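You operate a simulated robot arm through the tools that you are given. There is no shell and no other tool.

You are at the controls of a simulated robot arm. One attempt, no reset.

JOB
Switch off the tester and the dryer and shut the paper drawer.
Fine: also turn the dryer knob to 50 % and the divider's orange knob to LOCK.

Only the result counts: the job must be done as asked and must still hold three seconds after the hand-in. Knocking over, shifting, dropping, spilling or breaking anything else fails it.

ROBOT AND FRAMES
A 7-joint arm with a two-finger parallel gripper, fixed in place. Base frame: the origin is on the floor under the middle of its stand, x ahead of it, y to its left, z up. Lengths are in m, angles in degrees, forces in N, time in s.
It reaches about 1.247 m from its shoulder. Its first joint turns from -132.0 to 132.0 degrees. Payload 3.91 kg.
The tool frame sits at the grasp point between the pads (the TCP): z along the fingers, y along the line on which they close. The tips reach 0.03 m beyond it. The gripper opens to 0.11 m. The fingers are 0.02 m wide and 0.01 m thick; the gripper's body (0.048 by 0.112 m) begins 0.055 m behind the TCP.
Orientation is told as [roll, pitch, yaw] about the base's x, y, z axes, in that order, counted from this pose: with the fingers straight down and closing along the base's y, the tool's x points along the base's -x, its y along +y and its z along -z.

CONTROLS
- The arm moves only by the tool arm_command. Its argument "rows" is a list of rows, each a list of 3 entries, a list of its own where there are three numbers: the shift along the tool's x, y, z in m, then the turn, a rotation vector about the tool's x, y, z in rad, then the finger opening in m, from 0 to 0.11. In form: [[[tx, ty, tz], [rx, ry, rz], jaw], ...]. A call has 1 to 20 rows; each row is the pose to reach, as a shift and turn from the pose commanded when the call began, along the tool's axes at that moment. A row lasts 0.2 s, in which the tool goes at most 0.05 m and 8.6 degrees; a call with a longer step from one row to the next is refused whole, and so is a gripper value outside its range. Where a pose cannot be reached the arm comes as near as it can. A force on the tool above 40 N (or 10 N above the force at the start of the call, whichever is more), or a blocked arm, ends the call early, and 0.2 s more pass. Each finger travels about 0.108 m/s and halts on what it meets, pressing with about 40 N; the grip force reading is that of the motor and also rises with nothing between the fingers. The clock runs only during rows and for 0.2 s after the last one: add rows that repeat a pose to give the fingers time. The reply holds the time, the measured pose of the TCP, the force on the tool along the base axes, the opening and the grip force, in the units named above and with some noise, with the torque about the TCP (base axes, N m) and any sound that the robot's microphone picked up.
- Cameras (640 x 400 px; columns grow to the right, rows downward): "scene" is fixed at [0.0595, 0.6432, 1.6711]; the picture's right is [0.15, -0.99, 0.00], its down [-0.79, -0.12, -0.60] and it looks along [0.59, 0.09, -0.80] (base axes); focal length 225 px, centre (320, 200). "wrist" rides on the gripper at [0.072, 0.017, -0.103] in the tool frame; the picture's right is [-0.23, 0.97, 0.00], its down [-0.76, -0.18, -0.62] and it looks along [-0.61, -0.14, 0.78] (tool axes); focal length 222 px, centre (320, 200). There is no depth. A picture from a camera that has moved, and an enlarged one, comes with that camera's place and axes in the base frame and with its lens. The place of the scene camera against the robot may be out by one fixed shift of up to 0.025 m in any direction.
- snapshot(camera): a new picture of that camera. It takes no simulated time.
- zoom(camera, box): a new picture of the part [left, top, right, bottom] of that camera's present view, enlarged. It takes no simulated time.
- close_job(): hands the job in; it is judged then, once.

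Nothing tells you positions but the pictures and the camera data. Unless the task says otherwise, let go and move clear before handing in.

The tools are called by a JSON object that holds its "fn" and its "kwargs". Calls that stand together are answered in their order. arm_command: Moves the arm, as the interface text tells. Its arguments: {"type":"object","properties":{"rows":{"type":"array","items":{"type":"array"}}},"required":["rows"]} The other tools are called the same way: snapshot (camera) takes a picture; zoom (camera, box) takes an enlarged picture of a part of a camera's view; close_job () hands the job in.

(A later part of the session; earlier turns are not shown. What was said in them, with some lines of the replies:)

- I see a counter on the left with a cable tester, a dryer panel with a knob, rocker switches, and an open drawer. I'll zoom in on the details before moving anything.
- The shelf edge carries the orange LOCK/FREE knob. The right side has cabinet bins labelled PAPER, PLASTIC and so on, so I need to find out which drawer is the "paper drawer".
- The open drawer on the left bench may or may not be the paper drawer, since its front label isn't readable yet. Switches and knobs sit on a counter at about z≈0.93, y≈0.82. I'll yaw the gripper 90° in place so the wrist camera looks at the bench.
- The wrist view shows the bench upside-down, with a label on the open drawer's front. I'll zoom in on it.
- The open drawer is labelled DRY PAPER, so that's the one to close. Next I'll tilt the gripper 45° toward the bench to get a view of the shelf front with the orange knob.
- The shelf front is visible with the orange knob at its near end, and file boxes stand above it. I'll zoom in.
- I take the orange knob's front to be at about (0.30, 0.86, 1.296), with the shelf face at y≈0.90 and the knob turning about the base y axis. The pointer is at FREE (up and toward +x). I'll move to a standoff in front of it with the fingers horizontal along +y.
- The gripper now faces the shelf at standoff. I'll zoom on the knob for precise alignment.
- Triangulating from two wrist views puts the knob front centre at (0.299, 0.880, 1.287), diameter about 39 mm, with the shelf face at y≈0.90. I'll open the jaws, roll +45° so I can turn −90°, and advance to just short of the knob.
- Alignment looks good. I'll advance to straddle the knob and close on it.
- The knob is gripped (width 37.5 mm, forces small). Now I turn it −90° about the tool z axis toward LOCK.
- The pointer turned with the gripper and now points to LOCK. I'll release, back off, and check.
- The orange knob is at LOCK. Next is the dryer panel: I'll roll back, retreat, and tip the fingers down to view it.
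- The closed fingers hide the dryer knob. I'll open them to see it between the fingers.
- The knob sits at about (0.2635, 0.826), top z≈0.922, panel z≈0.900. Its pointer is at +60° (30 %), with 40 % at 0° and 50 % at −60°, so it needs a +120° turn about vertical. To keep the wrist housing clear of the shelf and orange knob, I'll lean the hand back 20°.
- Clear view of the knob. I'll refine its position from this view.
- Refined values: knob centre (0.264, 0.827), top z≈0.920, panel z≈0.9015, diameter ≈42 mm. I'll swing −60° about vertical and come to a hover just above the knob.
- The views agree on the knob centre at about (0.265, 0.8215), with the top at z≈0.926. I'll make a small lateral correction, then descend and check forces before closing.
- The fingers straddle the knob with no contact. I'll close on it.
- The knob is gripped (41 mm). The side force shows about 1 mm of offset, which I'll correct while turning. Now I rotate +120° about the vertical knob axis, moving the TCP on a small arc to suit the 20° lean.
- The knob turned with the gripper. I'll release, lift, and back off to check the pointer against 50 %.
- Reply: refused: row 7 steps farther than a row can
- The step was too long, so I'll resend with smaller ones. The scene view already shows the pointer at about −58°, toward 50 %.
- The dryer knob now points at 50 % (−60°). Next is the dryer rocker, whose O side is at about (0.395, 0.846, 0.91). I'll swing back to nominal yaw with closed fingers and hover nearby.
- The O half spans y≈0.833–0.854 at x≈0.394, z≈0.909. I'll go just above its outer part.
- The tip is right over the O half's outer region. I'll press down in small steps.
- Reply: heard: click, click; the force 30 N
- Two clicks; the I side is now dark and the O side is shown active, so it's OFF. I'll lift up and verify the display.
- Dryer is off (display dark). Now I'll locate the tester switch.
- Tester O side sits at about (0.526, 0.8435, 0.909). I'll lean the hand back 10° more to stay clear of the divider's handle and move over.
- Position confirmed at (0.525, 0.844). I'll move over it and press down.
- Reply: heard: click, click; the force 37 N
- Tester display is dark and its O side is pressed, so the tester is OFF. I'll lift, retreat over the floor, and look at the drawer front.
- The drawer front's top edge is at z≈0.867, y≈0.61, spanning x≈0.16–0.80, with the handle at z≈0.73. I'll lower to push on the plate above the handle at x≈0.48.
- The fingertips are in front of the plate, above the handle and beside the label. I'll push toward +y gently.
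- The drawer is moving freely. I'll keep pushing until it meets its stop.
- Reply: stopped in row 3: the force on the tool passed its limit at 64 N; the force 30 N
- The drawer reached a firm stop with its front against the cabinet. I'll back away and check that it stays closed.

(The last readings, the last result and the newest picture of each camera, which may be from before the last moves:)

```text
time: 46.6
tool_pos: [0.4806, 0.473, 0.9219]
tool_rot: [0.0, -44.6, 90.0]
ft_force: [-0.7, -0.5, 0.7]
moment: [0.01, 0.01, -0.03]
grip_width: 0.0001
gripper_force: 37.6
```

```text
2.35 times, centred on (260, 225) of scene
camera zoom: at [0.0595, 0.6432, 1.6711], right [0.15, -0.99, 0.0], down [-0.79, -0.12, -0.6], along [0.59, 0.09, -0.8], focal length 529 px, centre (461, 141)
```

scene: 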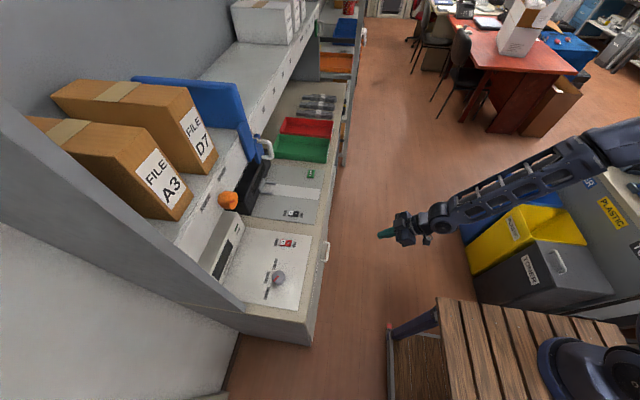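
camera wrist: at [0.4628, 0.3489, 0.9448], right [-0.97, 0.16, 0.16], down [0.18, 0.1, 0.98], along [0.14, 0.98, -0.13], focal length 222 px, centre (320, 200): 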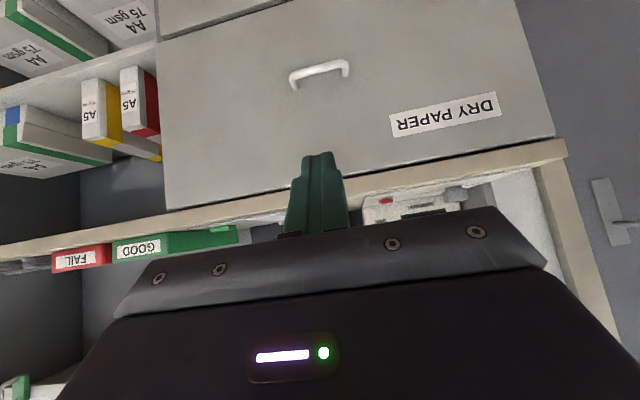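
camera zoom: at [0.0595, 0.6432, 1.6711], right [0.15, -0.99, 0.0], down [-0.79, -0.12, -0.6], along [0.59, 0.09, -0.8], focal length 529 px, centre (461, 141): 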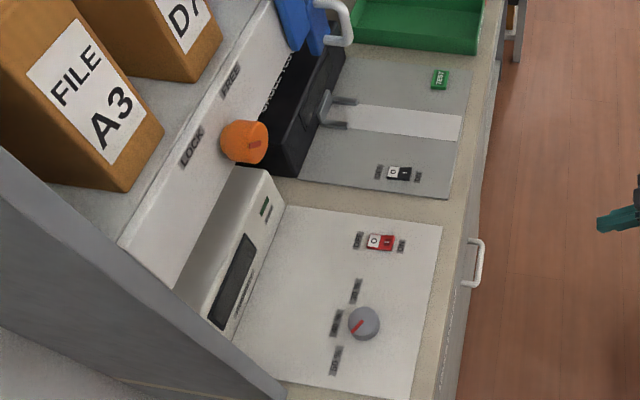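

{"fn": "zoom", "kwargs": {"camera": "scene", "box": [295, 270, 345, 350]}}

{"fn": "zoom", "kwargs": {"camera": "scene", "box": [305, 180, 355, 270]}}

{"fn": "zoom", "kwargs": {"camera": "wrist", "box": [500, 0, 600, 170]}}

{"fn": "zoom", "kwargs": {"camera": "wrist", "box": [130, 0, 230, 60]}}

```text
5.00 times, centred on (320, 310) of scene
camera zoom: at [0.0595, 0.6432, 1.6711], right [0.15, -0.99, 0.0], down [-0.79, -0.12, -0.6], along [0.59, 0.09, -0.8], focal length 1124 px, centre (320, -350)
```

zoom: 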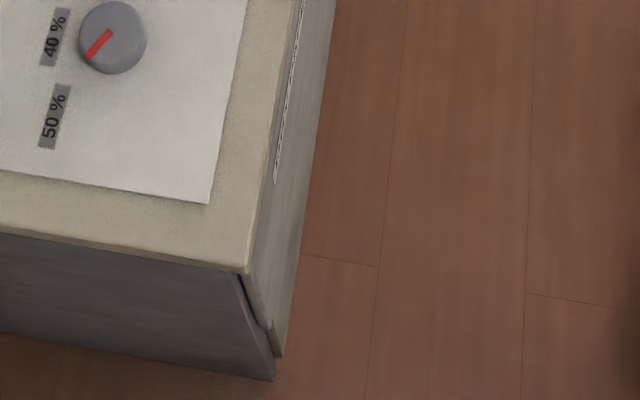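

```text
4.44 times, centred on (330, 225) of scene
camera zoom: at [0.0595, 0.6432, 1.6711], right [0.15, -0.99, 0.0], down [-0.79, -0.12, -0.6], along [0.59, 0.09, -0.8], focal length 999 px, centre (276, 89)
```

zoom: 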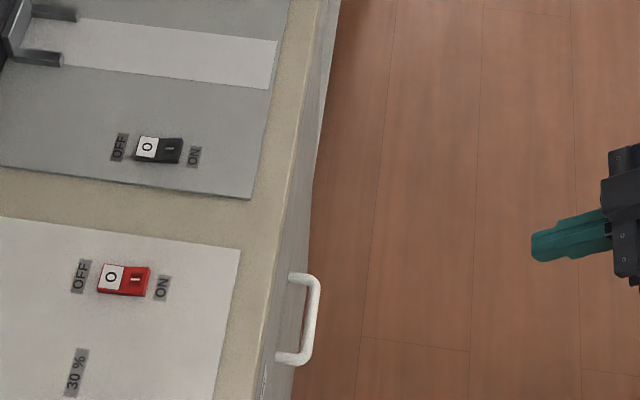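

```text
2.35 times, centred on (550, 85) of wrist
camera zoom: at [0.4628, 0.3489, 0.9448], right [-0.97, 0.16, 0.16], down [0.18, 0.1, 0.98], along [0.14, 0.98, -0.13], focal length 523 px, centre (-221, 471)
```

zoom: 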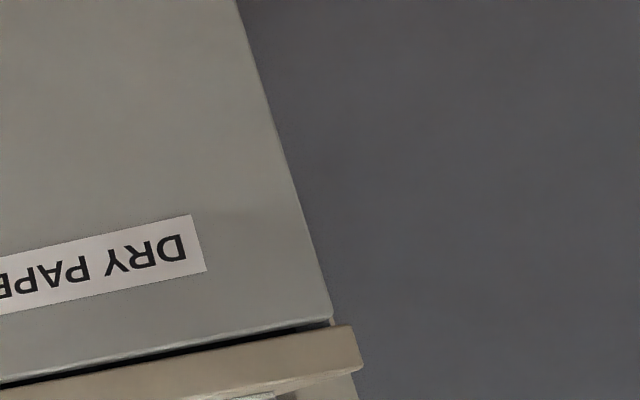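

```text
6.40 times, centred on (180, 30) of wrist
camera zoom: at [0.4628, 0.3489, 0.9448], right [-0.97, 0.16, 0.16], down [0.18, 0.1, 0.98], along [0.14, 0.98, -0.13], focal length 1422 px, centre (1216, 1288)
```

zoom: 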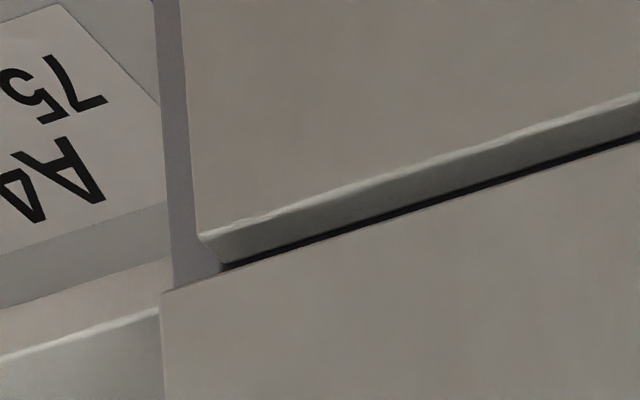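

Everything I set reads correctly in the last pictures. Both rockers are on O and both displays are dark. The dryer knob points at 50 %, and the orange knob points at LOCK. The DRY PAPER drawer is closed against its stop and stayed there after I backed off. Nothing else has moved and the arm is clear, so I'm handing in.

{"fn": "close_job", "kwargs": {}}

```text
The job is handed in.
```

I did all five parts of the job and handed it in. I haven't seen the judge's result.

- **Tester:** switched off. The rocker is on O and the display is dark.
- **Dryer:** switched off. The rocker is on O and the display is dark.
- **Dryer knob:** turned from 30 % to 50 %.
- **Divider's orange knob:** turned from FREE to LOCK.
- **Paper drawer:** I took this to be the open drawer labelled DRY PAPER. It is shut against its stop and stayed shut after I backed the arm away.

When the drawer reached its stop, the force on the tool peaked at 64 N and that push ended early. In the last pictures the drawer front lined up with the cabinet, and I saw nothing else moved or knocked over.
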